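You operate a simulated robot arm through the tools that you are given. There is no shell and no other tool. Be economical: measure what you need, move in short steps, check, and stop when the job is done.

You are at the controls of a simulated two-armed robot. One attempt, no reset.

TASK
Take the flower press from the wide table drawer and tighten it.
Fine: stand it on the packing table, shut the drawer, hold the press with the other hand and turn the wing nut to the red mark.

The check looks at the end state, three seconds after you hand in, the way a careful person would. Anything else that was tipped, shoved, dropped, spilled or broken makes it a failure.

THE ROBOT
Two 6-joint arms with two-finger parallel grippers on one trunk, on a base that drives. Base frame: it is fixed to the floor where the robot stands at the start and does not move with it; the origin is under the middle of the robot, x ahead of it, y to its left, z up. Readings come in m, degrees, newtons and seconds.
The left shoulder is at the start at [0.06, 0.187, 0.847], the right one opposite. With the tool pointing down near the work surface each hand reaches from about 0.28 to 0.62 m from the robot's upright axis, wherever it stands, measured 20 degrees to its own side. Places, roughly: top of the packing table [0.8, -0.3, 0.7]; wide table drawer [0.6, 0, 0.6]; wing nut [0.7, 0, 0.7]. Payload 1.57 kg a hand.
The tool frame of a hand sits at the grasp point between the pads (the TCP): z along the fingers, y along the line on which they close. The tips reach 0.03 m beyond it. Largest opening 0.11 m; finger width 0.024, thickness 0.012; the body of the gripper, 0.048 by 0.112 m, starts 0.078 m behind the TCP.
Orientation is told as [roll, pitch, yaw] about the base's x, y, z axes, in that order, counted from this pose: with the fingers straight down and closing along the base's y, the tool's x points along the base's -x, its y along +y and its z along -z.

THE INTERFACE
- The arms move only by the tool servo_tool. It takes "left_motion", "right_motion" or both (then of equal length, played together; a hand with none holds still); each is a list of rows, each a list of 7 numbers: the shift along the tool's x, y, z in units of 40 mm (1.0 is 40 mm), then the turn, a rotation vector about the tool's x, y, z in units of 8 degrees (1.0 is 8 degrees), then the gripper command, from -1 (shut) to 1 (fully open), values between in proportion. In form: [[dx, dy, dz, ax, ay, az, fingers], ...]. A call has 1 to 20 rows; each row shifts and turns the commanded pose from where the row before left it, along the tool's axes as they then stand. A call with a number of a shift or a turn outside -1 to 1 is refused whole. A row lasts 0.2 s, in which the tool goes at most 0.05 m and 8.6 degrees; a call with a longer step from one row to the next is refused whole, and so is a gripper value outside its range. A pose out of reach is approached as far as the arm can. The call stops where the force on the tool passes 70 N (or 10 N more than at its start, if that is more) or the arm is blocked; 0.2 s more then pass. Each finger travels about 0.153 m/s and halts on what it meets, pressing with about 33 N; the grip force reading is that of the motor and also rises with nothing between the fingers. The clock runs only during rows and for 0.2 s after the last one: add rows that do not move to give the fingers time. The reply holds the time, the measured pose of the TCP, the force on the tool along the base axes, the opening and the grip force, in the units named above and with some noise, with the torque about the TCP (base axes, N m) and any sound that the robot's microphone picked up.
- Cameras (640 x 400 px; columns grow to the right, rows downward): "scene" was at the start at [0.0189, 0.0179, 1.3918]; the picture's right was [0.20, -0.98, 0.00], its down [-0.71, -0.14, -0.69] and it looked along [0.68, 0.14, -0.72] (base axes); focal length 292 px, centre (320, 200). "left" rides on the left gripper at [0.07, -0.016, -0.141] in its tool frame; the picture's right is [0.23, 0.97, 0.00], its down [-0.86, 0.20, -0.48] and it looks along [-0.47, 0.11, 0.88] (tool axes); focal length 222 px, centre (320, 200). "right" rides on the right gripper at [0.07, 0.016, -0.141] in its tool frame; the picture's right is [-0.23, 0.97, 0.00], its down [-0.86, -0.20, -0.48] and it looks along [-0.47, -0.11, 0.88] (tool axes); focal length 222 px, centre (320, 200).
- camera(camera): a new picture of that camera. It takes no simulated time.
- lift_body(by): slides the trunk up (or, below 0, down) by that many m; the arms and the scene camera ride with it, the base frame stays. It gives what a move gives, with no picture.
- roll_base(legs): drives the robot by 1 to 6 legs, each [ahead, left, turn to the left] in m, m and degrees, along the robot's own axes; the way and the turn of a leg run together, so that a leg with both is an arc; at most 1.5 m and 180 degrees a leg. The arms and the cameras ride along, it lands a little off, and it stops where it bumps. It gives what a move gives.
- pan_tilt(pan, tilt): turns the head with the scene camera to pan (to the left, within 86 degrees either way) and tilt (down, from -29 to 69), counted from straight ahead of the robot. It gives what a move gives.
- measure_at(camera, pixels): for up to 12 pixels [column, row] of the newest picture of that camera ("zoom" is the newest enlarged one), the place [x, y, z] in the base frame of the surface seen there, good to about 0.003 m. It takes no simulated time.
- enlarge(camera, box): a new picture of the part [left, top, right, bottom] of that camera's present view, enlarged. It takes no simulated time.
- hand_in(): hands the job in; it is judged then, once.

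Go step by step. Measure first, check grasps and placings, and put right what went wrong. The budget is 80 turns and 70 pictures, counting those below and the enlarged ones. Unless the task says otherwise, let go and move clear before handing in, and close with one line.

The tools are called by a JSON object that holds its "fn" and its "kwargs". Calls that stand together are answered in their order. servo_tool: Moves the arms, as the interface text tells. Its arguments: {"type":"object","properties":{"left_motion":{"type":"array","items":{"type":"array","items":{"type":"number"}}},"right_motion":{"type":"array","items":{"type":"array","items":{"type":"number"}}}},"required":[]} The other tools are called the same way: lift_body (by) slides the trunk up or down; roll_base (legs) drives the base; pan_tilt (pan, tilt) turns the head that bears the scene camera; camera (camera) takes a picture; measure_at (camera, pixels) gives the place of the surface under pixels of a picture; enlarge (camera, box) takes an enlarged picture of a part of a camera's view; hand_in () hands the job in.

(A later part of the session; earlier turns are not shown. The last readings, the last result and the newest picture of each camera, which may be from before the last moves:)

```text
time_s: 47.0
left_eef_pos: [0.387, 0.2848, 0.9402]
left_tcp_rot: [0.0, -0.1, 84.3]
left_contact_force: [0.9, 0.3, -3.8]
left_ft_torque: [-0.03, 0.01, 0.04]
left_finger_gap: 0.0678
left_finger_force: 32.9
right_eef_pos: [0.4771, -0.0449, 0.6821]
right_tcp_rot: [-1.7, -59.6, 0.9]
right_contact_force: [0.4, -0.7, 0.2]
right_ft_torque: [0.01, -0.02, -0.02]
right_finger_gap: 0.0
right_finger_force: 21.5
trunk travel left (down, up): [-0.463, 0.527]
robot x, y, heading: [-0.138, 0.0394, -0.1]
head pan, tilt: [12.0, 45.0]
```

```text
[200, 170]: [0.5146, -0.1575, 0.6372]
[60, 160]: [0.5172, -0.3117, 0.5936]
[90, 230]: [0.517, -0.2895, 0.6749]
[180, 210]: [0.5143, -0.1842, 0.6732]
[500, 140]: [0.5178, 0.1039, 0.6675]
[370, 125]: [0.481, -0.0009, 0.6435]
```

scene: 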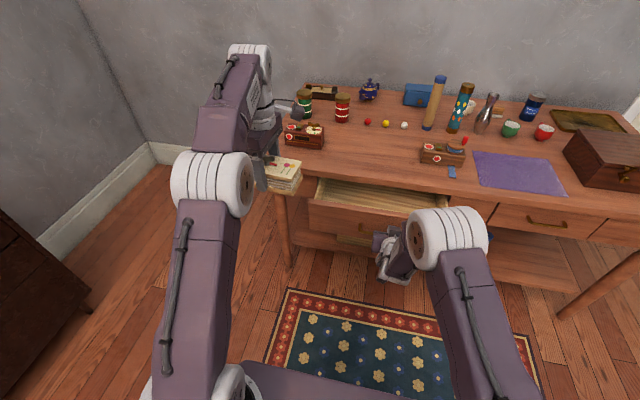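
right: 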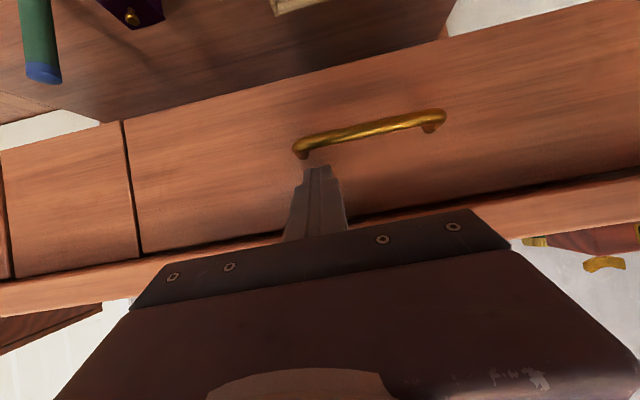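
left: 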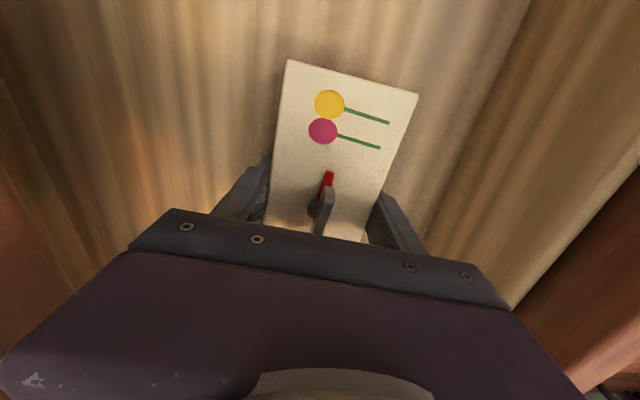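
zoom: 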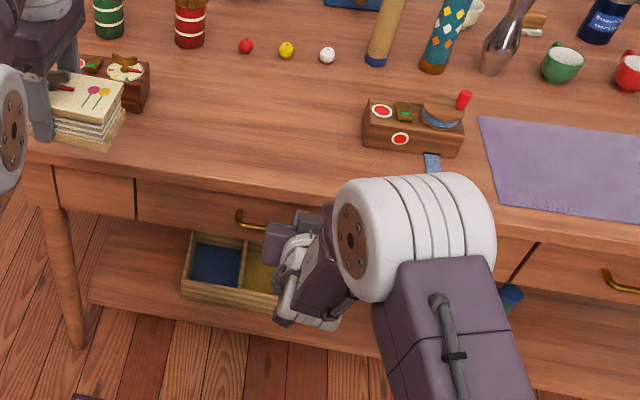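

Nearly flush. Nudge a few millimetres more to make sure it is fully closed, then back the hand off.

{"fn": "servo_tool", "kwargs": {"right_motion": [[-0.1, 0, 0.2, 0, 0, 0, -1], [-0.1, 0, 0.2, 0, 0, 0, -1], [-0.1, 0, 0.2, 0, 0, 0, -1]]}}

{"fn": "measure_at", "kwargs": {"camera": "right", "pixels": [[200, 170], [60, 160]]}}

{"fn": "enlarge", "kwargs": {"camera": "right", "box": [0, 50, 320, 300]}}

```text
time_s: 47.7
left_eef_pos: [0.3791, 0.2844, 0.9437]
left_tcp_rot: [-0.4, -0.1, 84.2]
left_contact_force: [-0.2, -0.2, -3.2]
left_ft_torque: [0.01, 0.02, 0.0]
left_finger_gap: 0.0677
left_finger_force: 32.5
right_eef_pos: [0.4843, -0.0436, 0.677]
right_tcp_rot: [-2.2, -58.4, 1.5]
right_contact_force: [-41.1, -0.2, 15.0]
right_ft_torque: [0.02, -0.24, -0.03]
right_finger_gap: 0.0
right_finger_force: 21.3
trunk travel left (down, up): [-0.463, 0.527]
robot x, y, heading: [-0.1392, 0.0378, -0.3]
head pan, tilt: [12.0, 45.0]
stopped in row 3 (right hand): the force on the tool passed its limit (the readings are from after the stop); the commanded pose is now the measured one
```

```text
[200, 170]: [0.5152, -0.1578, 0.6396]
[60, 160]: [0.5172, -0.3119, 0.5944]
```

```text
1.60 times, centred on (160, 175) of right
```

zoom: 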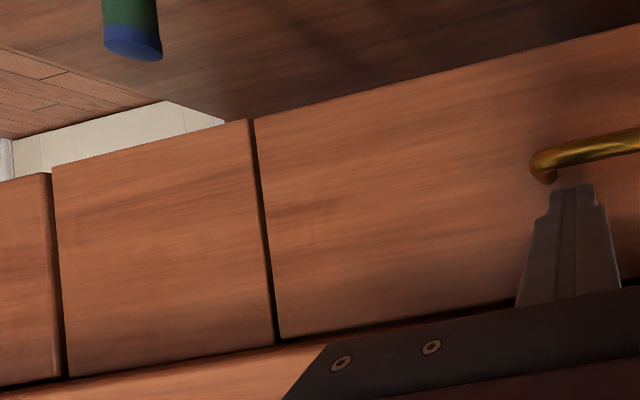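

Drawer is flush. Back the base off, then raise the right hand and turn it vertical again.

{"fn": "roll_base", "kwargs": {"legs": [[-0.1, 0, 0]]}}

{"fn": "servo_tool", "kwargs": {"right_motion": [[-0.75, -0.36, -0.64, 0, 0, 0, -1], [-0.75, -0.36, -0.64, 0, 0, 0, -1], [-0.75, -0.36, -0.64, 0, 0, 0, -1], [-0.75, -0.36, -0.64, 0, 0, 0, -1], [-0.75, -0.36, -0.64, 0, 0, 0, -1], [-0.75, -0.36, -0.64, 0, 0, 0, -1], [-0.75, -0.36, -0.64, 0, 0, 0, -1], [0, 0, 0, 0, 0.9125, 0, -1], [0, 0, 0, 0, 0.9125, 0, -1], [0, 0, 0, 0, 0.9125, 0, -1], [0, 0, 0, 0, 0.9125, 0, -1], [0, 0, 0, 0, 0.9125, 0, -1], [0, 0, 0, 0, 0.9125, 0, -1], [0, 0, 0, 0, 0.9125, 0, -1], [0, 0, 0, 0, 0.9125, 0, -1]]}}

{"fn": "pan_tilt", "kwargs": {"pan": 0, "tilt": 45}}

{"fn": "camera", "kwargs": {"camera": "scene"}}

```text
time_s: 48.9
left_eef_pos: [0.285, 0.2842, 0.941]
left_tcp_rot: [-0.2, -0.2, 84.2]
left_contact_force: [-0.5, 0.1, -2.1]
left_ft_torque: [-0.02, -0.02, -0.01]
left_finger_gap: 0.0676
left_finger_force: 33.7
right_eef_pos: [0.3911, -0.0451, 0.6755]
right_tcp_rot: [-2.0, -58.4, 1.1]
right_contact_force: [-0.1, 0.1, 0.3]
right_ft_torque: [0.02, -0.01, 0.0]
right_finger_gap: 0.0
right_finger_force: 21.4
trunk travel left (down, up): [-0.463, 0.527]
robot x, y, heading: [-0.2366, 0.0393, -0.3]
head pan, tilt: [12.0, 45.0]
```

```text
time_s: 52.1
left_eef_pos: [0.2879, 0.2838, 0.9396]
left_tcp_rot: [-0.1, -0.1, 84.0]
left_contact_force: [0.6, -0.5, -3.6]
left_ft_torque: [0.0, 0.04, 0.0]
left_finger_gap: 0.0674
left_finger_force: 33.6
right_eef_pos: [0.3567, -0.1748, 0.9621]
right_tcp_rot: [-5.8, -23.5, -5.1]
right_contact_force: [0.2, -0.1, 0.0]
right_ft_torque: [0.01, 0.04, 0.0]
right_finger_gap: 0.0
right_finger_force: 21.5
right hand out of reach, approached as far as the arm can: row 8, 9, 10, 11
trunk travel left (down, up): [-0.463, 0.527]
robot x, y, heading: [-0.2367, 0.0417, 0.0]
head pan, tilt: [12.0, 45.0]
```

```text
time_s: 52.8
left_eef_pos: [0.2861, 0.2848, 0.9408]
left_tcp_rot: [-0.1, -0.2, 84.2]
left_contact_force: [-0.1, 1.2, -3.2]
left_ft_torque: [0.01, 0.01, 0.01]
left_finger_gap: 0.0678
left_finger_force: 32.6
right_eef_pos: [0.3562, -0.1747, 0.9628]
right_tcp_rot: [-5.8, -23.7, -5.2]
right_contact_force: [-0.1, 0.3, -0.5]
right_ft_torque: [0.0, -0.01, -0.03]
right_finger_gap: 0.0
right_finger_force: 21.1
trunk travel left (down, up): [-0.463, 0.527]
robot x, y, heading: [-0.237, 0.0368, 0.1]
head pan, tilt: [0.0, 45.0]
```

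```text
43 pictures are left
```

scene: 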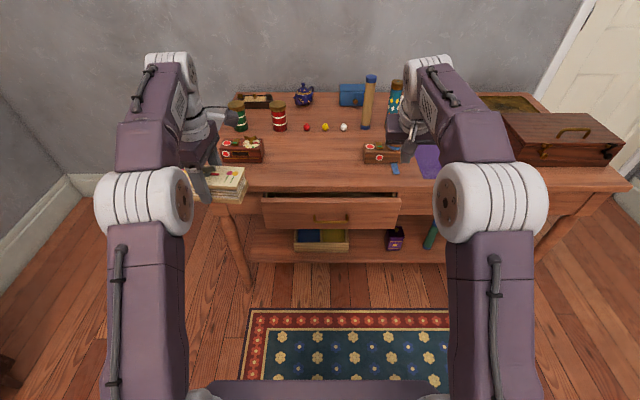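

The drawer at (330,205) looks as though it came out a little; measure its front.

{"fn": "enlarge", "kwargs": {"camera": "scene", "box": [232, 160, 432, 285]}}

{"fn": "measure_at", "kwargs": {"camera": "scene", "pixels": [[290, 215], [380, 215], [330, 220], [240, 200], [415, 200], [300, 200], [250, 175], [340, 175]]}}

```text
3.20 times, centred on (332, 222) of scene
```

zoom: 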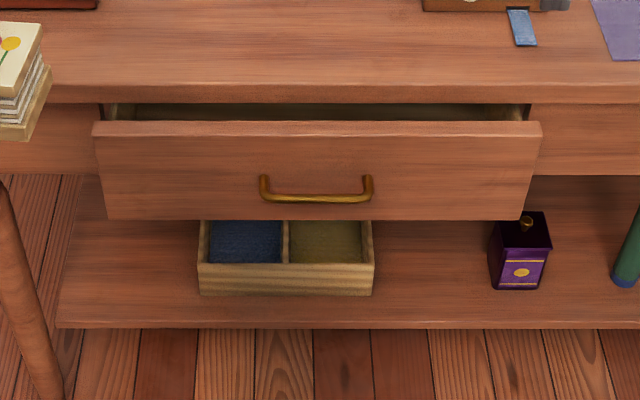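

```text
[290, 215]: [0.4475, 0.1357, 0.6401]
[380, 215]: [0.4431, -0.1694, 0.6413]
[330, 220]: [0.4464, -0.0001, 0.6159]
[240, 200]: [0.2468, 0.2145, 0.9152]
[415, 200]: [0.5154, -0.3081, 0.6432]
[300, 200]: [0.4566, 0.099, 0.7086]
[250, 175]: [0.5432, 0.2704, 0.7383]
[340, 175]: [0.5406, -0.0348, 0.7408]
```

The drawer got dragged out ~7 cm by the retreating fingers (handle snag). I'll re-lower the right hand outside the handle (y≈−0.13) and push again.

{"fn": "servo_tool", "kwargs": {"right_motion": [[0, 0, 0, 0, -0.9, 0, -1], [0, 0, 0, 0, -0.9, 0, -1], [0, 0, 0, 0, -0.9, 0, -1], [0, 0, 0, 0, -0.9, 0, -1], [0, 0, 0, 0, -0.9, 0, -1], [0.8, 0.12, 0.37, 0, 0, 0, -1], [0.8, 0.12, 0.37, 0, 0, 0, -1], [0.8, 0.12, 0.37, 0, 0, 0, -1], [0.8, 0.12, 0.37, 0, 0, 0, -1], [0.8, 0.12, 0.37, 0, 0, 0, -1], [0.8, 0.12, 0.37, 0, 0, 0, -1], [0.8, 0.12, 0.37, 0, 0, 0, -1], [0.8, 0.12, 0.37, 0, 0, 0, -1]]}}

```text
time_s: 55.6
left_eef_pos: [0.2861, 0.2842, 0.9408]
left_tcp_rot: [0.0, -0.1, 84.2]
left_contact_force: [0.1, 0.3, -2.0]
left_ft_torque: [0.02, -0.01, -0.03]
left_finger_gap: 0.0676
left_finger_force: 32.8
right_eef_pos: [0.3147, -0.1649, 0.6804]
right_tcp_rot: [-10.6, -55.9, 0.5]
right_contact_force: [-0.3, 0.8, 0.2]
right_ft_torque: [-0.01, 0.0, 0.01]
right_finger_gap: 0.0002
right_finger_force: 21.2
right hand out of reach, approached as far as the arm can: row 5
trunk travel left (down, up): [-0.463, 0.527]
robot x, y, heading: [-0.2376, 0.036, -0.4]
head pan, tilt: [0.0, 45.0]
```

Tip is around (0.34,−0.165,0.664), well outside the handle. Drive ahead 0.182 m to push flush.

{"fn": "roll_base", "kwargs": {"legs": [[0.182, 0, 0]]}}

{"fn": "camera", "kwargs": {"camera": "right"}}

{"fn": "camera", "kwargs": {"camera": "scene"}}

```text
time_s: 57.1
left_eef_pos: [0.4569, 0.2846, 0.9394]
left_tcp_rot: [0.0, -0.2, 84.3]
left_contact_force: [-0.7, -0.5, -2.6]
left_ft_torque: [0.0, -0.04, 0.02]
left_finger_gap: 0.0678
left_finger_force: 32.9
right_eef_pos: [0.4832, -0.1645, 0.6806]
right_tcp_rot: [-10.8, -55.5, 0.6]
right_contact_force: [-0.5, -1.2, -0.3]
right_ft_torque: [-0.01, -0.03, 0.01]
right_finger_gap: 0.0001
right_finger_force: 21.0
trunk travel left (down, up): [-0.463, 0.527]
robot x, y, heading: [-0.0696, 0.033, -0.2]
head pan, tilt: [0.0, 45.0]
stopped in leg 1: the force on the tool passed its limit (the readings are from after the stop); the commanded pose is now the measured one
```

```text
41 pictures are left
```

right: 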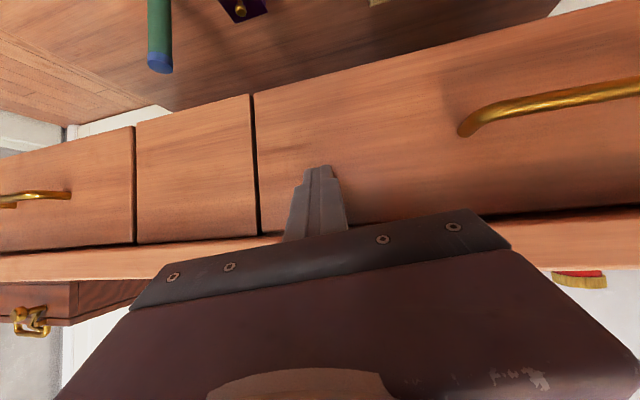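

```text
40 pictures are left
```

scene: 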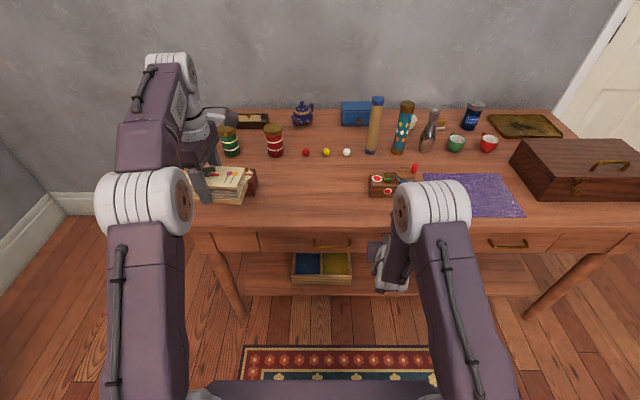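

Closed against its stop. Back off only with the base and verify that the drawer stays before raising the hand.

{"fn": "roll_base", "kwargs": {"legs": [[-0.15, 0, 0]]}}

{"fn": "enlarge", "kwargs": {"camera": "scene", "box": [232, 160, 432, 285]}}

{"fn": "measure_at", "kwargs": {"camera": "zoom", "pixels": [[200, 150], [320, 150], [430, 150], [60, 150], [300, 175]]}}

```text
time_s: 58.5
left_eef_pos: [0.3035, 0.2829, 0.9408]
left_tcp_rot: [0.0, -0.1, 84.1]
left_contact_force: [-0.5, -0.5, -2.2]
left_ft_torque: [0.04, -0.03, -0.01]
left_finger_gap: 0.0678
left_finger_force: 33.2
right_eef_pos: [0.3294, -0.1664, 0.6824]
right_tcp_rot: [-10.8, -55.6, 0.3]
right_contact_force: [0.4, 0.1, -0.3]
right_ft_torque: [0.0, -0.01, -0.02]
right_finger_gap: 0.0001
right_finger_force: 21.4
trunk travel left (down, up): [-0.463, 0.527]
robot x, y, heading: [-0.2163, 0.0331, -0.5]
head pan, tilt: [0.0, 45.0]
```

```text
3.20 times, centred on (332, 222) of scene
```

zoom: 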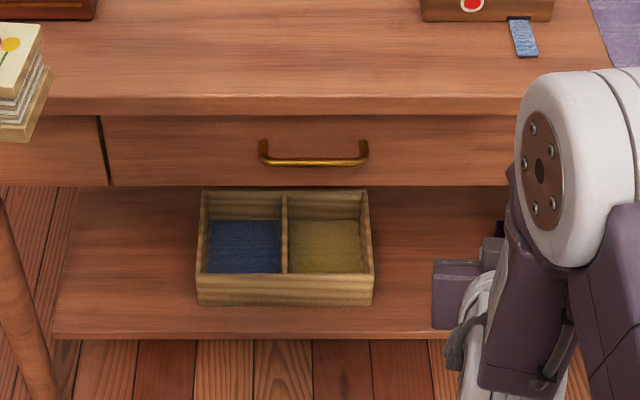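

```text
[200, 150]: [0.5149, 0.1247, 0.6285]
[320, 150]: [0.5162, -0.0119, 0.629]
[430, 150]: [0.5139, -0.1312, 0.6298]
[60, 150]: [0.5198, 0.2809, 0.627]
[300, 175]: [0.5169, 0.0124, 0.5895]
```

Drawer is flush (x≈0.515 across). Raise the right hand and bring it vertical.

{"fn": "servo_tool", "kwargs": {"right_motion": [[-0.73, 0, -0.71, 0, 0, 0, -1], [-0.73, 0, -0.71, 0, 0, 0, -1], [-0.73, 0, -0.71, 0, 0, 0, -1], [-0.73, 0, -0.71, 0, 0, 0, -1], [-0.73, 0, -0.71, 0, 0, 0, -1], [-0.73, 0, -0.71, 0, 0, 0, -1], [-0.73, 0, -0.71, 0, 0, 0, -1], [0, 0, 0, 0, 0.9, 0, -1], [0, 0, 0, 0, 0.9, 0, -1], [0, 0, 0, 0, 0.9, 0, -1], [0, 0, 0, 0, 0.9, 0, -1], [0, 0, 0, 0, 0.9, 0, -1], [0, 0, 0, 0, 0.9, 0, -1], [0, 0, 0, 0, 0.9, 0, -1]]}}

```text
time_s: 61.5
left_eef_pos: [0.3047, 0.2847, 0.9389]
left_tcp_rot: [0.0, -0.1, 84.1]
left_contact_force: [0.3, 0.9, -3.4]
left_ft_torque: [-0.03, 0.03, -0.01]
left_finger_gap: 0.0676
left_finger_force: 33.2
right_eef_pos: [0.2859, -0.1279, 0.9586]
right_tcp_rot: [-6.1, -5.4, -8.0]
right_contact_force: [-0.1, -0.2, 0.7]
right_ft_torque: [-0.02, 0.0, 0.0]
right_finger_gap: 0.0002
right_finger_force: 21.4
trunk travel left (down, up): [-0.463, 0.527]
robot x, y, heading: [-0.2209, 0.0369, -0.6]
head pan, tilt: [0.0, 45.0]
```

Drive so that the left hand carrying the press is over the free spot on the table.

{"fn": "roll_base", "kwargs": {"legs": [[0, -0.137, 0], [0.22, 0, 0.5]]}}

{"fn": "camera", "kwargs": {"camera": "scene"}}

{"fn": "camera", "kwargs": {"camera": "left"}}

```text
time_s: 64.1
left_eef_pos: [0.5247, 0.1512, 0.939]
left_tcp_rot: [0.0, -0.1, 84.3]
left_contact_force: [-0.1, 0.0, -3.4]
left_ft_torque: [-0.03, 0.05, 0.01]
left_finger_gap: 0.0677
left_finger_force: 33.0
right_eef_pos: [0.5067, -0.2609, 0.9592]
right_tcp_rot: [-6.1, -5.6, -7.7]
right_contact_force: [0.9, 0.4, 0.1]
right_ft_torque: [0.02, 0.03, -0.04]
right_finger_gap: 0.0
right_finger_force: 21.2
trunk travel left (down, up): [-0.463, 0.527]
robot x, y, heading: [-0.0033, -0.1002, -0.1]
head pan, tilt: [0.0, 45.0]
```

```text
38 pictures are left
```

scene: 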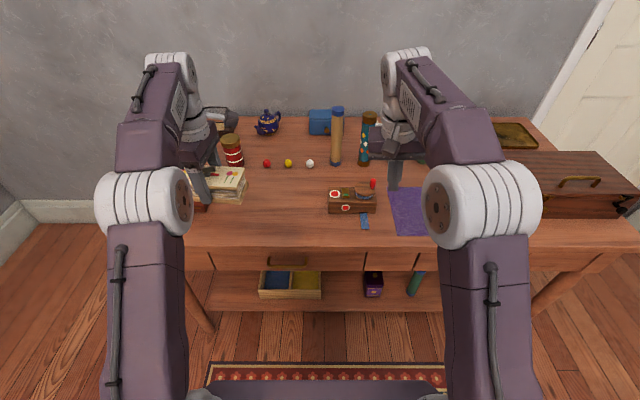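

```text
37 pictures are left
```

left: 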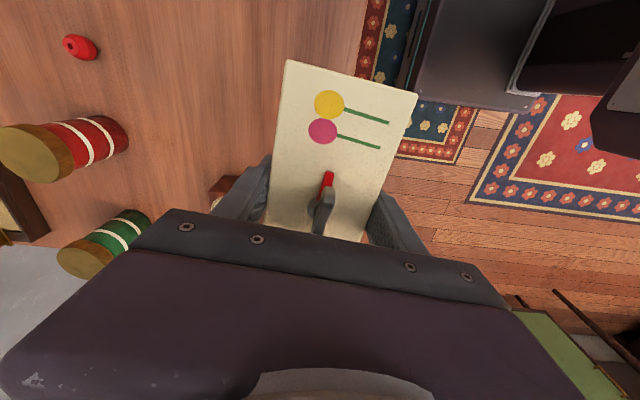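

{"fn": "measure_at", "kwargs": {"camera": "scene", "pixels": [[329, 200], [330, 211], [329, 191], [372, 212], [362, 226], [290, 235], [280, 200], [206, 207], [267, 163], [310, 164]]}}

```text
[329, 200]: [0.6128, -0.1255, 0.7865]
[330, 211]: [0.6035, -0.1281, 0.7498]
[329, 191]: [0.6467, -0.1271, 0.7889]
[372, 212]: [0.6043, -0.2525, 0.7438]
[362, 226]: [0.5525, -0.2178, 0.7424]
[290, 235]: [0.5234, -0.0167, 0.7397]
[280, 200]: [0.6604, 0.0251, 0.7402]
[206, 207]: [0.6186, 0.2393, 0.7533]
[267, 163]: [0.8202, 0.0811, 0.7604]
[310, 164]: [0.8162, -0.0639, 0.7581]
```

Free space runs y −0.12…0.22. I'll square the board, move over (0.585, 0.06) and lower to just above the table.

{"fn": "servo_tool", "kwargs": {"left_motion": [[0, 0, 0, 0, 0, -0.71, -1], [0.76, -0.5, 0, 0, 0, 0, -1], [0.76, -0.5, 0, 0, 0, 0, -1], [0.76, -0.5, 0, 0, 0, 0, -1], [0, 0, 0.87, 0, 0, 0, -1], [0, 0, 0.87, 0, 0, 0, -1], [0, 0, 0.87, 0, 0, 0, -1], [0, 0, 0.87, 0, 0, 0, -1], [0, 0, 0, 0, 0, 0, -1]]}}

{"fn": "camera", "kwargs": {"camera": "scene"}}

```text
time_s: 66.1
left_eef_pos: [0.5519, 0.063, 0.7845]
left_tcp_rot: [0.0, 0.0, 90.0]
left_contact_force: [0.8, -0.1, -3.7]
left_ft_torque: [0.03, 0.0, 0.0]
left_finger_gap: 0.0675
left_finger_force: 33.2
left hand out of reach, approached as far as the arm can: row 2, 3, 4
right_eef_pos: [0.5055, -0.2622, 0.9601]
right_tcp_rot: [-6.0, -5.6, -7.8]
right_contact_force: [-0.3, 1.3, -0.6]
right_ft_torque: [-0.02, 0.03, -0.01]
right_finger_gap: 0.0
right_finger_force: 21.7
trunk travel left (down, up): [-0.463, 0.527]
robot x, y, heading: [-0.0036, -0.1016, -0.1]
head pan, tilt: [0.0, 45.0]
```

```text
36 pictures are left
```

scene: 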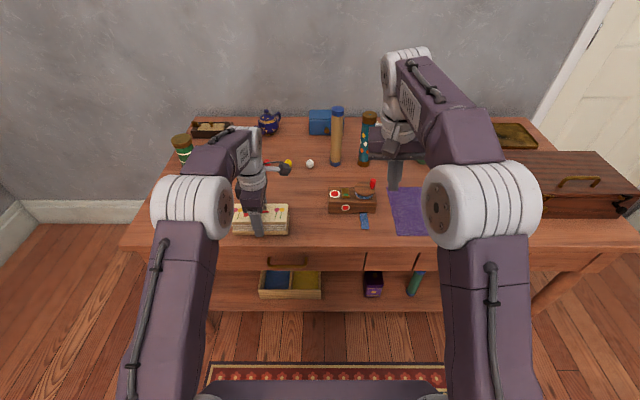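

The press hovers ~7 mm above the table at (0.552, 0.063), wholly on the top. Lower gently and release.

{"fn": "servo_tool", "kwargs": {"left_motion": [[0, 0, 0.1, 0, 0, 0, -1], [0, 0, 0.07, 0, 0, 0, -1], [0, 0, 0, 0, 0, 0, -1]]}}

{"fn": "servo_tool", "kwargs": {"left_motion": [[0, 0, 0, 0, 0, 0, 0.5], [0, 0, 0, 0, 0, 0, 1], [0, 0, 0, 0, 0, 0, 1], [0, 0, -0.9, 0, 0, 0, 1], [0, 0, -0.9, 0, 0, 0, 1], [0, 0, -0.9, 0, 0, 0, 1], [0, 0, -0.9, 0, 0, 0, 1]]}}

{"fn": "enlarge", "kwargs": {"camera": "left", "box": [200, 0, 456, 200]}}

```text
time_s: 66.9
left_eef_pos: [0.5511, 0.0607, 0.7766]
left_tcp_rot: [-0.1, 0.0, 89.9]
left_contact_force: [-0.8, 0.2, -2.8]
left_ft_torque: [0.03, -0.02, 0.01]
left_finger_gap: 0.0676
left_finger_force: 32.9
right_eef_pos: [0.506, -0.2614, 0.9605]
right_tcp_rot: [-6.0, -5.6, -7.7]
right_contact_force: [0.2, -0.9, -0.2]
right_ft_torque: [0.01, 0.0, 0.03]
right_finger_gap: 0.0
right_finger_force: 21.8
trunk travel left (down, up): [-0.463, 0.527]
robot x, y, heading: [-0.0056, -0.099, -0.1]
head pan, tilt: [0.0, 45.0]
```

```text
time_s: 68.5
left_eef_pos: [0.5494, 0.0623, 0.92]
left_tcp_rot: [0.2, -0.1, 90.0]
left_contact_force: [-0.5, 0.3, 0.9]
left_ft_torque: [-0.01, 0.01, -0.04]
left_finger_gap: 0.11
left_finger_force: 0.0
right_eef_pos: [0.5069, -0.2621, 0.9593]
right_tcp_rot: [-6.0, -5.6, -7.6]
right_contact_force: [0.1, -0.5, -0.1]
right_ft_torque: [0.0, -0.01, 0.0]
right_finger_gap: 0.0
right_finger_force: 20.8
trunk travel left (down, up): [-0.463, 0.527]
robot x, y, heading: [0.002, -0.0975, -0.0]
head pan, tilt: [0.0, 45.0]
```

```text
2.00 times, centred on (328, 100) of left
```

zoom: 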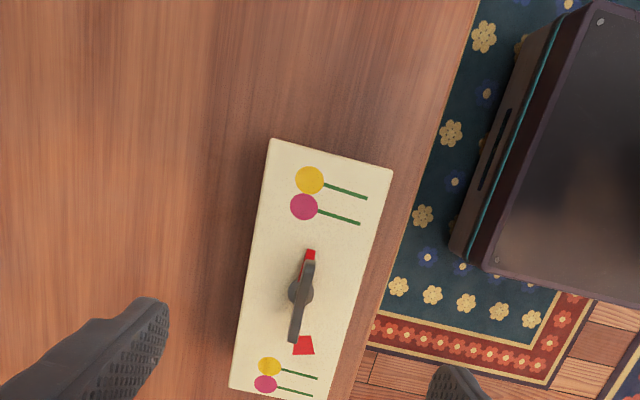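

The press stands on the table. Measure its corners, pointer and mark.

{"fn": "measure_at", "kwargs": {"camera": "zoom", "pixels": [[272, 142], [390, 172], [325, 396], [232, 385], [310, 254], [303, 347], [309, 265], [293, 338], [292, 292], [308, 300], [302, 295]]}}

{"fn": "enlarge", "kwargs": {"camera": "left", "box": [302, 95, 398, 185]}}

```text
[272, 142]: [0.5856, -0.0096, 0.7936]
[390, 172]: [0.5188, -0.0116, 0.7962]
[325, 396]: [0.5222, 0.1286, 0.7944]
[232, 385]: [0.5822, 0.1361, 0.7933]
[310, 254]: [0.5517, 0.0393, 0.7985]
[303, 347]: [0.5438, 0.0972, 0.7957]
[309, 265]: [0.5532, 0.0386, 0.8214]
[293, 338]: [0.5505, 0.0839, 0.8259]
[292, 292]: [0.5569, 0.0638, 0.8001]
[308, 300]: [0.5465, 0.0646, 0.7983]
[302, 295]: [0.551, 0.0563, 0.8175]
```

```text
4.44 times, centred on (350, 140) of left
```

zoom: 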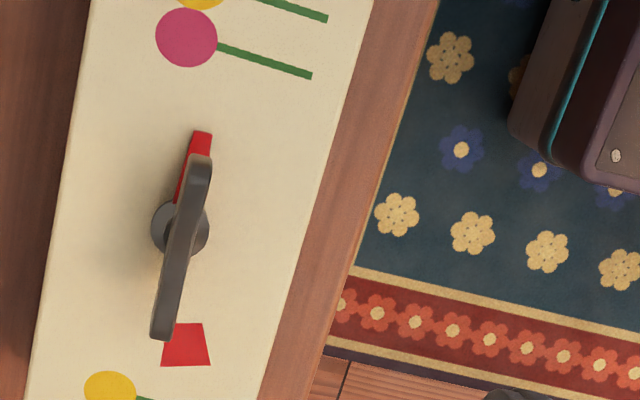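

{"fn": "measure_at", "kwargs": {"camera": "zoom", "pixels": [[188, 346], [188, 328], [163, 362], [208, 362], [202, 136], [195, 140], [210, 145], [154, 225], [208, 238], [165, 330], [198, 165], [185, 245]]}}

```text
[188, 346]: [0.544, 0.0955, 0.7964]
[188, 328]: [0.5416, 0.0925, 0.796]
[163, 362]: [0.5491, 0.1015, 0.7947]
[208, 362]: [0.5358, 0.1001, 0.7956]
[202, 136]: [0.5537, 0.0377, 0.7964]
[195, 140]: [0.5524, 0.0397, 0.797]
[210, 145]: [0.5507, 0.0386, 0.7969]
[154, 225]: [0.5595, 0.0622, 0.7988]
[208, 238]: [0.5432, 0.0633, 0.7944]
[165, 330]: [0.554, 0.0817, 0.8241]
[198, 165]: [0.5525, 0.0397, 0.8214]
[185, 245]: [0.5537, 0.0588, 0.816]
```

Nut centre ≈(0.5515,0.062), pointer at ~272°, mark at ~103°, so ~168° clockwise. Test whether the left wrist can sweep yaw from 90 to about −80 here, in the air.

{"fn": "servo_tool", "kwargs": {"left_motion": [[0, 0, 0, 0, 0, 1, 1], [0, 0, 0, 0, 0, 1, 1], [0, 0, 0, 0, 0, 1, 1], [0, 0, 0, 0, 0, 1, 1], [0, 0, 0, 0, 0, 1, 1], [0, 0, 0, 0, 0, 1, 1], [0, 0, 0, 0, 0, 1, 1], [0, 0, 0, 0, 0, 1, 1], [0, 0, 0, 0, 0, 1, 1], [0, 0, 0, 0, 0, 1, 1], [0, 0, 0, 0, 0, 1, 1], [0, 0, 0, 0, 0, 1, 1], [0, 0, 0, 0, 0, 1, 1], [0, 0, 0, 0, 0, 1, 1], [0, 0, 0, 0, 0, 1, 1], [0, 0, 0, 0, 0, 1, 1], [0, 0, 0, 0, 0, 1, 1], [0, 0, 0, 0, 0, 1, 1], [0, 0, 0, 0, 0, 1, 1], [0, 0, 0, 0, 0, 1, 1]]}}

```text
time_s: 72.7
left_eef_pos: [0.5492, 0.0608, 0.9227]
left_tcp_rot: [0.1, 0.1, -70.1]
left_contact_force: [0.0, 0.7, 0.6]
left_ft_torque: [0.0, 0.02, -0.04]
left_finger_gap: 0.1098
left_finger_force: 0.1
right_eef_pos: [0.5048, -0.261, 0.9599]
right_tcp_rot: [-5.9, -5.6, -7.7]
right_contact_force: [0.5, -0.3, 0.0]
right_ft_torque: [-0.02, 0.01, 0.01]
right_finger_gap: 0.0
right_finger_force: 21.3
trunk travel left (down, up): [-0.463, 0.527]
robot x, y, heading: [-0.0022, -0.0989, -0.2]
head pan, tilt: [0.0, 45.0]
```

The left wrist can sweep it in one grasp. So the left turns and the right holds. Move left aside/up, drive 6 cm closer and 4 cm left, and swing the right hand to yaw −90.

{"fn": "servo_tool", "kwargs": {"left_motion": [[0.8, 0, -0.5, 0, 0, 0, 1], [0.8, 0, -0.5, 0, 0, 0, 1], [0.8, 0, -0.5, 0, 0, 0, 1]]}}

{"fn": "roll_base", "kwargs": {"legs": [[0.06, 0.04, 0]]}}

{"fn": "servo_tool", "kwargs": {"right_motion": [[0, 0, 0, -0.75, 0.7, 0, 1], [0, 0, 0, 0, 0, 0.935, 1], [0, 0, 0, 0, 0, 0.935, 1], [0, 0, 0, 0, 0, 0.935, 1], [0, 0, 0, 0, 0, 0.935, 1], [0, 0, 0, 0, 0, 0.935, 1], [0, 0, 0, 0, 0, 0.935, 1], [0, 0, 0, 0, 0, 0.935, 1], [0, 0, 0, 0, 0, 0.935, 1], [0, 0, 0, 0, 0, 0.935, 1], [0, 0, 0, 0, 0, 0.935, 1], [0, 0, 0, 0, 0, 0.935, 1]]}}

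```text
time_s: 73.5
left_eef_pos: [0.5131, 0.1506, 0.982]
left_tcp_rot: [0.1, -0.1, -69.9]
left_contact_force: [-0.8, 0.5, -0.4]
left_ft_torque: [-0.04, 0.01, -0.02]
left_finger_gap: 0.1099
left_finger_force: 0.1
right_eef_pos: [0.5048, -0.2605, 0.9606]
right_tcp_rot: [-6.1, -5.5, -7.8]
right_contact_force: [0.3, -0.2, -0.2]
right_ft_torque: [-0.02, 0.01, 0.0]
right_finger_gap: 0.0
right_finger_force: 21.3
trunk travel left (down, up): [-0.463, 0.527]
robot x, y, heading: [-0.0024, -0.0964, -0.2]
head pan, tilt: [0.0, 45.0]
```

```text
time_s: 74.5
left_eef_pos: [0.5743, 0.189, 0.9801]
left_tcp_rot: [0.0, 0.1, -70.0]
left_contact_force: [0.4, 1.3, -0.5]
left_ft_torque: [-0.04, 0.02, 0.0]
left_finger_gap: 0.1099
left_finger_force: 0.0
right_eef_pos: [0.5673, -0.2208, 0.9598]
right_tcp_rot: [-6.1, -5.5, -7.8]
right_contact_force: [-0.8, 0.9, 0.1]
right_ft_torque: [-0.01, 0.02, 0.0]
right_finger_gap: 0.0
right_finger_force: 20.8
trunk travel left (down, up): [-0.463, 0.527]
robot x, y, heading: [0.0607, -0.0584, -0.5]
head pan, tilt: [0.0, 45.0]
```

```text
time_s: 77.2
left_eef_pos: [0.5743, 0.1891, 0.9818]
left_tcp_rot: [0.0, 0.1, -70.2]
left_contact_force: [-0.6, -0.3, -0.5]
left_ft_torque: [-0.02, -0.02, -0.03]
left_finger_gap: 0.1101
left_finger_force: 0.1
right_eef_pos: [0.5643, -0.2206, 0.9608]
right_tcp_rot: [0.1, -0.1, -90.5]
right_contact_force: [0.0, -0.4, 0.3]
right_ft_torque: [0.02, -0.01, 0.02]
right_finger_gap: 0.1097
right_finger_force: 0.0
trunk travel left (down, up): [-0.463, 0.527]
robot x, y, heading: [0.0599, -0.057, -0.2]
head pan, tilt: [0.0, 45.0]
```

Right is at yaw −90. Tilt it 50° so it approaches from the right, and move to a pre-hold point.

{"fn": "servo_tool", "kwargs": {"right_motion": [[0, 0, 0, 0, 0.893, 0, 1], [0, 0, 0, 0, 0.893, 0, 1], [0, 0, 0, 0, 0.893, 0, 1], [0, 0, 0, 0, 0.893, 0, 1], [0, 0, 0, 0, 0.893, 0, 1], [0, 0, 0, 0, 0.893, 0, 1], [0, 0, 0, 0, 0.893, 0, 1], [0.04, -0.06, 0.9, 0, 0, 0, 1], [0.04, -0.06, 0.9, 0, 0, 0, 1], [0.04, -0.06, 0.9, 0, 0, 0, 1], [0.04, -0.06, 0.9, 0, 0, 0, 1], [0.04, -0.06, 0.9, 0, 0, 0, 1]]}}

{"fn": "camera", "kwargs": {"camera": "scene"}}

{"fn": "camera", "kwargs": {"camera": "right"}}

```text
time_s: 79.8
left_eef_pos: [0.5753, 0.1895, 0.9821]
left_tcp_rot: [0.0, 0.1, -70.1]
left_contact_force: [-0.2, -0.3, 0.0]
left_ft_torque: [-0.02, 0.01, -0.01]
left_finger_gap: 0.1101
left_finger_force: 0.0
right_eef_pos: [0.5556, -0.0765, 0.8491]
right_tcp_rot: [0.1, 49.9, -90.4]
right_contact_force: [-0.4, -0.8, -0.9]
right_ft_torque: [-0.02, -0.01, 0.02]
right_finger_gap: 0.11
right_finger_force: 0.0
trunk travel left (down, up): [-0.463, 0.527]
robot x, y, heading: [0.0642, -0.0558, -0.3]
head pan, tilt: [0.0, 45.0]
```

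```text
33 pictures are left
```

scene: 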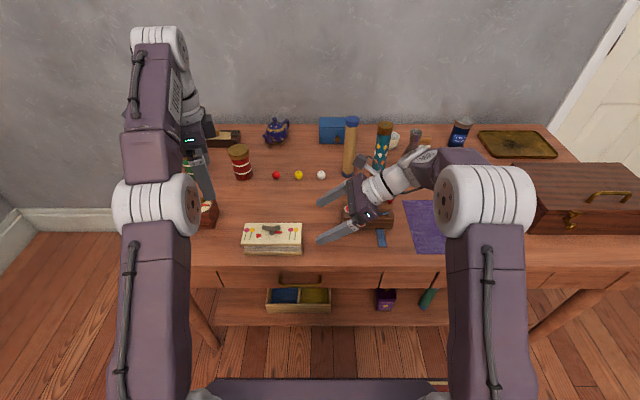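

```text
32 pictures are left
```

right: 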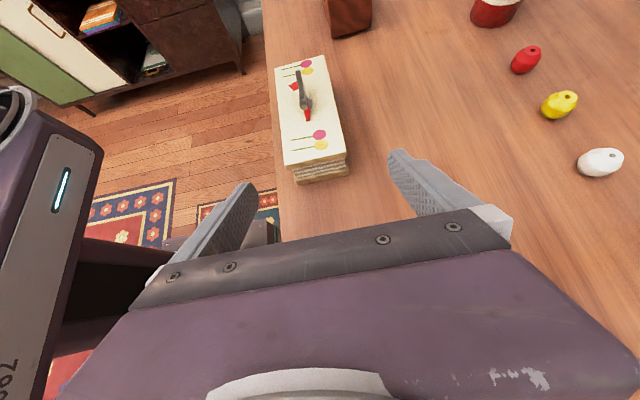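

The press lies straight ahead of the right fingers. Advance 0.108 m and grip it gently at its right end.

{"fn": "servo_tool", "kwargs": {"right_motion": [[0, -0.03, 0.9, 0, 0, 0, 1], [0, -0.03, 0.9, 0, 0, 0, 1], [0, -0.03, 0.9, 0, 0, 0, 1], [0, 0, 0, 0, 0, 0, 1]]}}

{"fn": "camera", "kwargs": {"camera": "right"}}

```text
time_s: 80.8
left_eef_pos: [0.5744, 0.1884, 0.981]
left_tcp_rot: [0.1, 0.1, -70.1]
left_contact_force: [-0.6, -0.3, 0.2]
left_ft_torque: [0.0, 0.01, 0.01]
left_finger_gap: 0.1102
left_finger_force: 0.1
right_eef_pos: [0.5507, 0.0048, 0.781]
right_tcp_rot: [0.0, 50.0, -90.3]
right_contact_force: [-0.3, -1.0, -0.4]
right_ft_torque: [0.03, 0.0, -0.01]
right_finger_gap: 0.1101
right_finger_force: 0.0
trunk travel left (down, up): [-0.463, 0.527]
robot x, y, heading: [0.0588, -0.0561, -0.3]
head pan, tilt: [0.0, 45.0]
```

```text
31 pictures are left
```

right: 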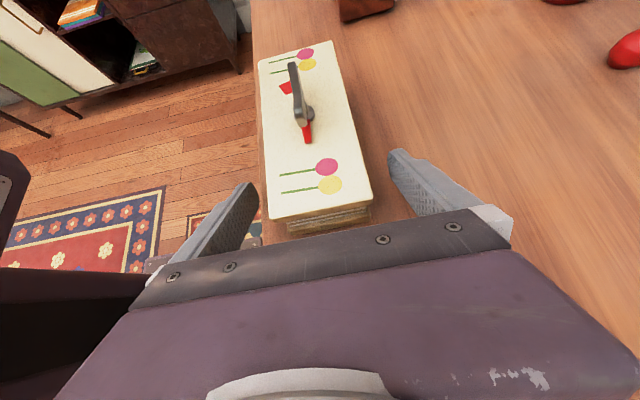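

{"fn": "servo_tool", "kwargs": {"right_motion": [[0.16, 0.02, 0.19, 0, 0, 0, 1], [0, 0, 0, 0, 0, 0, 0.4], [0, 0, 0, 0, 0, 0, 0], [0, 0, 0, 0, 0, 0, -1], [0, 0, 0, 0, 0, 0, -1]]}}

{"fn": "camera", "kwargs": {"camera": "right"}}

{"fn": "measure_at", "kwargs": {"camera": "right", "pixels": [[300, 95], [308, 130], [286, 90], [305, 120]]}}

```text
time_s: 82.0
left_eef_pos: [0.5748, 0.1889, 0.9816]
left_tcp_rot: [0.1, 0.1, -70.1]
left_contact_force: [-0.6, -0.9, 0.5]
left_ft_torque: [0.0, 0.0, 0.0]
left_finger_gap: 0.11
left_finger_force: 0.0
right_eef_pos: [0.5534, 0.0144, 0.7816]
right_tcp_rot: [0.1, 49.9, -90.4]
right_contact_force: [-0.9, 0.4, -0.2]
right_ft_torque: [0.12, 0.13, 0.11]
right_finger_gap: 0.0677
right_finger_force: 32.8
trunk travel left (down, up): [-0.463, 0.527]
robot x, y, heading: [0.0576, -0.0572, -0.2]
head pan, tilt: [0.0, 45.0]
```

```text
30 pictures are left
```

right: 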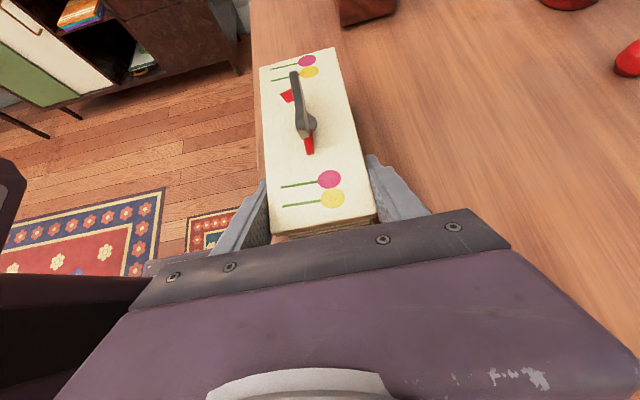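

```text
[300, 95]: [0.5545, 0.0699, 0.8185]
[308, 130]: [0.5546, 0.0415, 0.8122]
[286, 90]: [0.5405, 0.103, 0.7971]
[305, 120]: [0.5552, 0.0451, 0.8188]
```

The press is held (gap 68 mm, nothing shifted). Rotate the left hand back to yaw 90 away from the press.

{"fn": "servo_tool", "kwargs": {"left_motion": [[0, 0, 0, 0, 0, -1, 0.2], [0, 0, 0, 0, 0, -1, 0.2], [0, 0, 0, 0, 0, -1, 0.2], [0, 0, 0, 0, 0, -1, 0.2], [0, 0, 0, 0, 0, -1, 0.2], [0, 0, 0, 0, 0, -1, 0.2], [0, 0, 0, 0, 0, -1, 0.2], [0, 0, 0, 0, 0, -1, 0.2], [0, 0, 0, 0, 0, -1, 0.2], [0, 0, 0, 0, 0, -1, 0.2], [0, 0, 0, 0, 0, -1, 0.2], [0, 0, 0, 0, 0, -1, 0.2], [0, 0, 0, 0, 0, -1, 0.2], [0, 0, 0, 0, 0, -1, 0.2], [0, 0, 0, 0, 0, -1, 0.2], [0, 0, 0, 0, 0, -1, 0.2], [0, 0, 0, 0, 0, -1, 0.2], [0, 0, 0, 0, 0, -1, 0.2], [0, 0, 0, 0, 0, -1, 0.2], [0, 0, 0, 0, 0, -1, 0.2]]}}

```text
time_s: 86.2
left_eef_pos: [0.5744, 0.1888, 0.9824]
left_tcp_rot: [-0.2, -0.1, 90.0]
left_contact_force: [0.2, 0.4, 0.0]
left_ft_torque: [-0.03, 0.02, 0.0]
left_finger_gap: 0.0661
left_finger_force: 0.0
right_eef_pos: [0.553, 0.0147, 0.7791]
right_tcp_rot: [0.1, 49.9, -90.3]
right_contact_force: [0.6, -0.1, 0.3]
right_ft_torque: [0.04, 0.05, 0.05]
right_finger_gap: 0.0679
right_finger_force: 32.9
trunk travel left (down, up): [-0.463, 0.527]
robot x, y, heading: [0.0608, -0.0591, -0.3]
head pan, tilt: [0.0, 45.0]
```

{"fn": "servo_tool", "kwargs": {"left_motion": [[0.79, 0.13, 0, 0, 0, 0, 0.2], [0.79, 0.13, 0, 0, 0, 0, 0.2], [0.79, 0.13, 0, 0, 0, 0, 0.2], [0.79, 0.13, 0, 0, 0, 0, 0.2], [0, 0, 0.75, 0, 0, 0, 0.2], [0, 0, 0.75, 0, 0, 0, 0.2], [0, 0, 0.75, 0, 0, 0, 0.2]]}}

{"fn": "camera", "kwargs": {"camera": "left"}}

{"fn": "enlarge", "kwargs": {"camera": "scene", "box": [180, 130, 420, 280]}}

```text
time_s: 87.8
left_eef_pos: [0.5542, 0.0629, 0.8895]
left_tcp_rot: [-0.1, -0.1, 89.9]
left_contact_force: [-1.0, 0.6, 0.8]
left_ft_torque: [0.01, -0.01, 0.0]
left_finger_gap: 0.066
left_finger_force: 0.1
right_eef_pos: [0.5534, 0.0148, 0.7803]
right_tcp_rot: [0.1, 50.0, -90.2]
right_contact_force: [0.2, 0.1, -0.3]
right_ft_torque: [0.07, 0.04, 0.01]
right_finger_gap: 0.0676
right_finger_force: 33.1
trunk travel left (down, up): [-0.463, 0.527]
robot x, y, heading: [0.0625, -0.0585, -0.5]
head pan, tilt: [0.0, 45.0]
```

```text
29 pictures are left
```

left: 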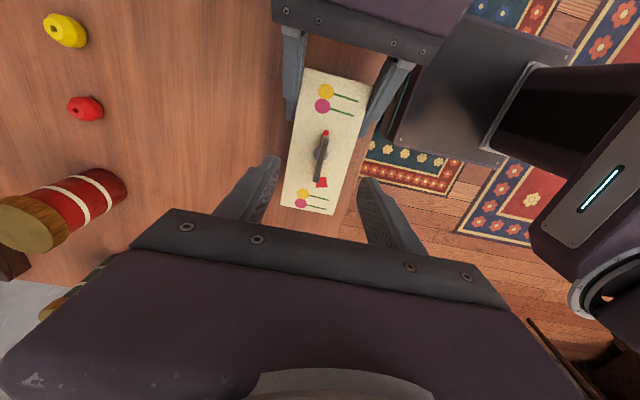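

```text
2.67 times, centred on (300, 205) of scene
```

zoom: 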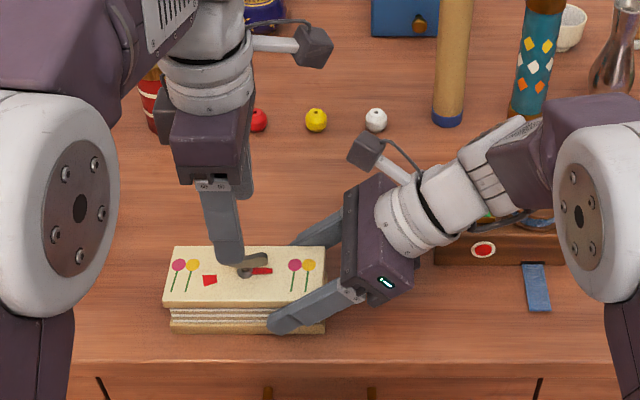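

Both hands clear each other. Check the nut's exact place relative to the left fingers.

{"fn": "enlarge", "kwargs": {"camera": "left", "box": [270, 100, 382, 220]}}

{"fn": "measure_at", "kwargs": {"camera": "left", "pixels": [[324, 136], [317, 178], [321, 155], [326, 131], [322, 183]]}}

```text
3.33 times, centred on (326, 160) of left
```

zoom: 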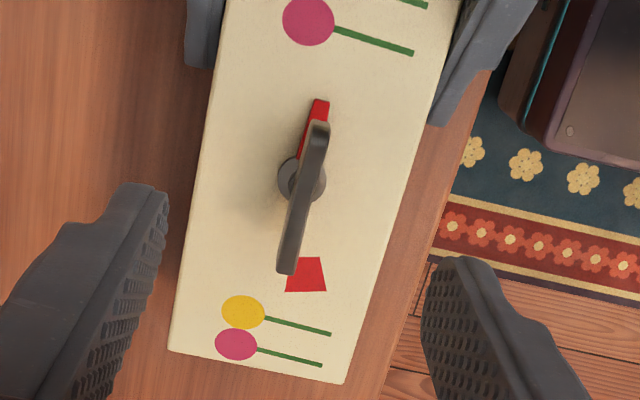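

```text
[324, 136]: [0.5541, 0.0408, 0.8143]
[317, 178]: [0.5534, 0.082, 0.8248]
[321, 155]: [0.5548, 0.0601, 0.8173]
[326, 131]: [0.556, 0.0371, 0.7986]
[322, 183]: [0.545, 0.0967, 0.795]
```

Aligned within a millimetre. Lower to z≈0.833 and close on the wing.

{"fn": "servo_tool", "kwargs": {"left_motion": [[0, 0, 0.7, 0, 0, 0, 0.2], [0, 0, 0.71, 0, 0, 0, 0.0], [0, 0, 0, 0, 0, 0, 0.0]]}}

{"fn": "servo_tool", "kwargs": {"left_motion": [[0, 0, 0, 0, 0, 0, -0.5], [0, 0, 0, 0, 0, 0, -1], [0, 0, 0, 0, 0, 0, -1]]}}

{"fn": "enlarge", "kwargs": {"camera": "scene", "box": [210, 190, 338, 270]}}

```text
time_s: 88.5
left_eef_pos: [0.5526, 0.0627, 0.8369]
left_tcp_rot: [0.0, -0.1, 89.8]
left_contact_force: [-1.1, -0.1, -0.4]
left_ft_torque: [0.01, 0.0, -0.02]
left_finger_gap: 0.055
left_finger_force: 0.0
right_eef_pos: [0.5529, 0.0149, 0.7795]
right_tcp_rot: [0.1, 50.0, -90.4]
right_contact_force: [0.4, -1.1, 0.2]
right_ft_torque: [0.03, 0.09, 0.02]
right_finger_gap: 0.0677
right_finger_force: 32.7
trunk travel left (down, up): [-0.463, 0.527]
robot x, y, heading: [0.0573, -0.0588, -0.5]
head pan, tilt: [0.0, 45.0]
```

```text
time_s: 89.3
left_eef_pos: [0.5535, 0.0631, 0.8367]
left_tcp_rot: [0.0, 0.0, 90.0]
left_contact_force: [-3.7, -0.3, 1.1]
left_ft_torque: [0.0, 0.06, -0.1]
left_finger_gap: 0.0052
left_finger_force: 25.8
right_eef_pos: [0.5534, 0.0144, 0.7792]
right_tcp_rot: [0.0, 49.9, -90.2]
right_contact_force: [4.0, 0.7, 0.0]
right_ft_torque: [-0.02, 0.25, -0.07]
right_finger_gap: 0.0678
right_finger_force: 32.8
trunk travel left (down, up): [-0.463, 0.527]
robot x, y, heading: [0.0595, -0.0578, -0.3]
head pan, tilt: [0.0, 45.0]
```

```text
5.00 times, centred on (274, 230) of scene
```

zoom: 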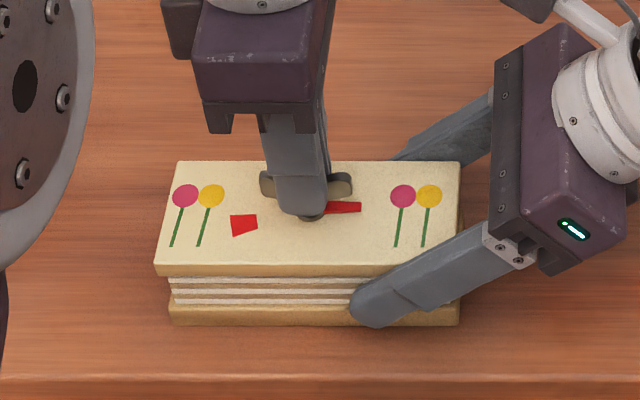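

Wing gripped (5 mm). Turn clockwise 24° and check.

{"fn": "servo_tool", "kwargs": {"left_motion": [[0, 0, 0, 0, 0, 0.8, -1], [0, 0, 0, 0, 0, 0.8, -1], [0, 0, 0, 0, 0, 0.8, -1], [0, 0, 0, 0, 0, 0.6, -1]]}}

{"fn": "enlarge", "kwargs": {"camera": "scene", "box": [210, 190, 338, 270]}}

```text
time_s: 90.3
left_eef_pos: [0.5537, 0.0623, 0.837]
left_tcp_rot: [-0.1, -0.2, 65.8]
left_contact_force: [-7.1, -3.8, 11.4]
left_ft_torque: [-0.42, 0.3, -0.02]
left_finger_gap: 0.0052
left_finger_force: 25.8
right_eef_pos: [0.5522, 0.0146, 0.7795]
right_tcp_rot: [0.1, 50.0, -90.2]
right_contact_force: [8.2, 5.3, -6.1]
right_ft_torque: [0.18, 0.07, -0.6]
right_finger_gap: 0.068
right_finger_force: 32.8
trunk travel left (down, up): [-0.463, 0.527]
robot x, y, heading: [0.0615, -0.0571, -0.4]
head pan, tilt: [0.0, 45.0]
```

```text
5.00 times, centred on (274, 230) of scene
```

zoom: 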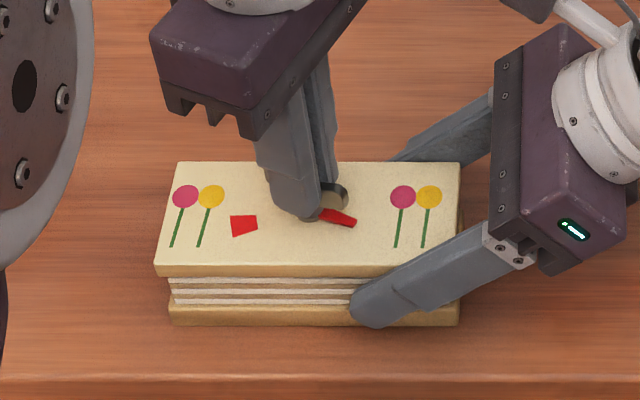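

It turns with the hand. Continue another 64°.

{"fn": "servo_tool", "kwargs": {"left_motion": [[0, 0, 0, 0, 0, 0.8, -1], [0, 0, 0, 0, 0, 0.8, -1], [0, 0, 0, 0, 0, 0.8, -1], [0, 0, 0, 0, 0, 0.8, -1], [0, 0, 0, 0, 0, 0.8, -1], [0, 0, 0, 0, 0, 0.8, -1], [0, 0, 0, 0, 0, 0.8, -1], [0, 0, 0, 0, 0, 0.8, -1], [0, 0, 0, 0, 0, 0.8, -1], [0, 0, 0, 0, 0, 0.8, -1]]}}

{"fn": "enlarge", "kwargs": {"camera": "scene", "box": [210, 190, 338, 270]}}

```text
time_s: 92.5
left_eef_pos: [0.5532, 0.064, 0.8341]
left_tcp_rot: [0.0, 0.0, 1.7]
left_contact_force: [2.1, -9.4, 6.3]
left_ft_torque: [-0.29, -0.37, 0.05]
left_finger_gap: 0.0053
left_finger_force: 25.6
right_eef_pos: [0.5519, 0.0155, 0.781]
right_tcp_rot: [0.1, 49.9, -90.3]
right_contact_force: [-2.1, 11.0, -2.6]
right_ft_torque: [-0.15, 0.13, 0.11]
right_finger_gap: 0.0682
right_finger_force: 33.2
trunk travel left (down, up): [-0.463, 0.527]
robot x, y, heading: [0.0631, -0.0555, -0.3]
head pan, tilt: [0.0, 45.0]
```

```text
5.00 times, centred on (274, 230) of scene
```

zoom: 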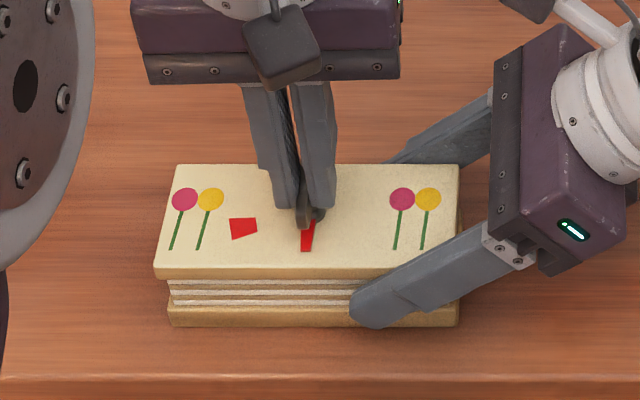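

Halfway; continue 64°.

{"fn": "servo_tool", "kwargs": {"left_motion": [[0, 0, 0, 0, 0, 0.8, -1], [0, 0, 0, 0, 0, 0.8, -1], [0, 0, 0, 0, 0, 0.8, -1], [0, 0, 0, 0, 0, 0.8, -1], [0, 0, 0, 0, 0, 0.8, -1], [0, 0, 0, 0, 0, 0.8, -1], [0, 0, 0, 0, 0, 0.8, -1], [0, 0, 0, 0, 0, 0.8, -1], [0, 0, 0, 0, 0, 0.8, -1], [0, 0, 0, 0, 0, 0.8, -1]]}}

{"fn": "enlarge", "kwargs": {"camera": "scene", "box": [226, 200, 306, 250]}}

{"fn": "enlarge", "kwargs": {"camera": "right", "box": [220, 30, 412, 150]}}

```text
time_s: 94.8
left_eef_pos: [0.5535, 0.0629, 0.8349]
left_tcp_rot: [0.0, 0.1, -62.2]
left_contact_force: [2.4, -15.1, -7.1]
left_ft_torque: [-0.32, 0.01, 0.0]
left_finger_gap: 0.0053
left_finger_force: 25.8
right_eef_pos: [0.5526, 0.016, 0.7791]
right_tcp_rot: [0.3, 50.1, -90.3]
right_contact_force: [-1.8, 14.6, 7.3]
right_ft_torque: [-0.21, -0.15, 0.04]
right_finger_gap: 0.0675
right_finger_force: 32.7
trunk travel left (down, up): [-0.463, 0.527]
robot x, y, heading: [0.0585, -0.0563, -0.4]
head pan, tilt: [0.0, 45.0]
```

```text
8.00 times, centred on (266, 225) of scene
```

zoom: 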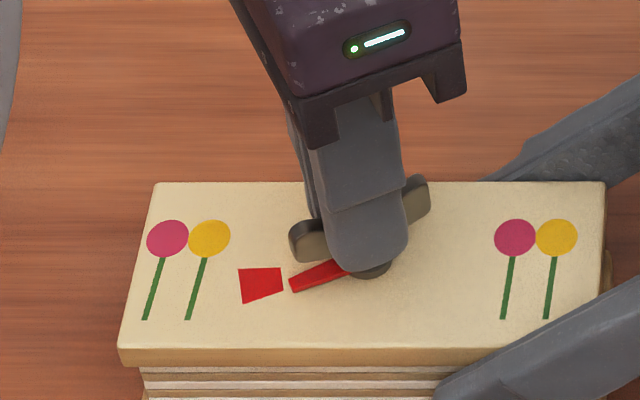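

```text
3.33 times, centred on (316, 90) of right
```

zoom: 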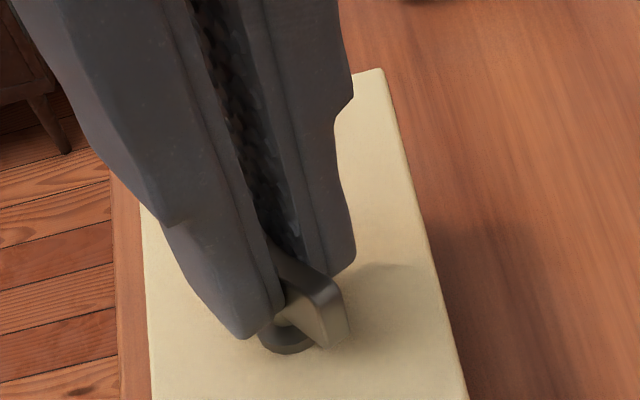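

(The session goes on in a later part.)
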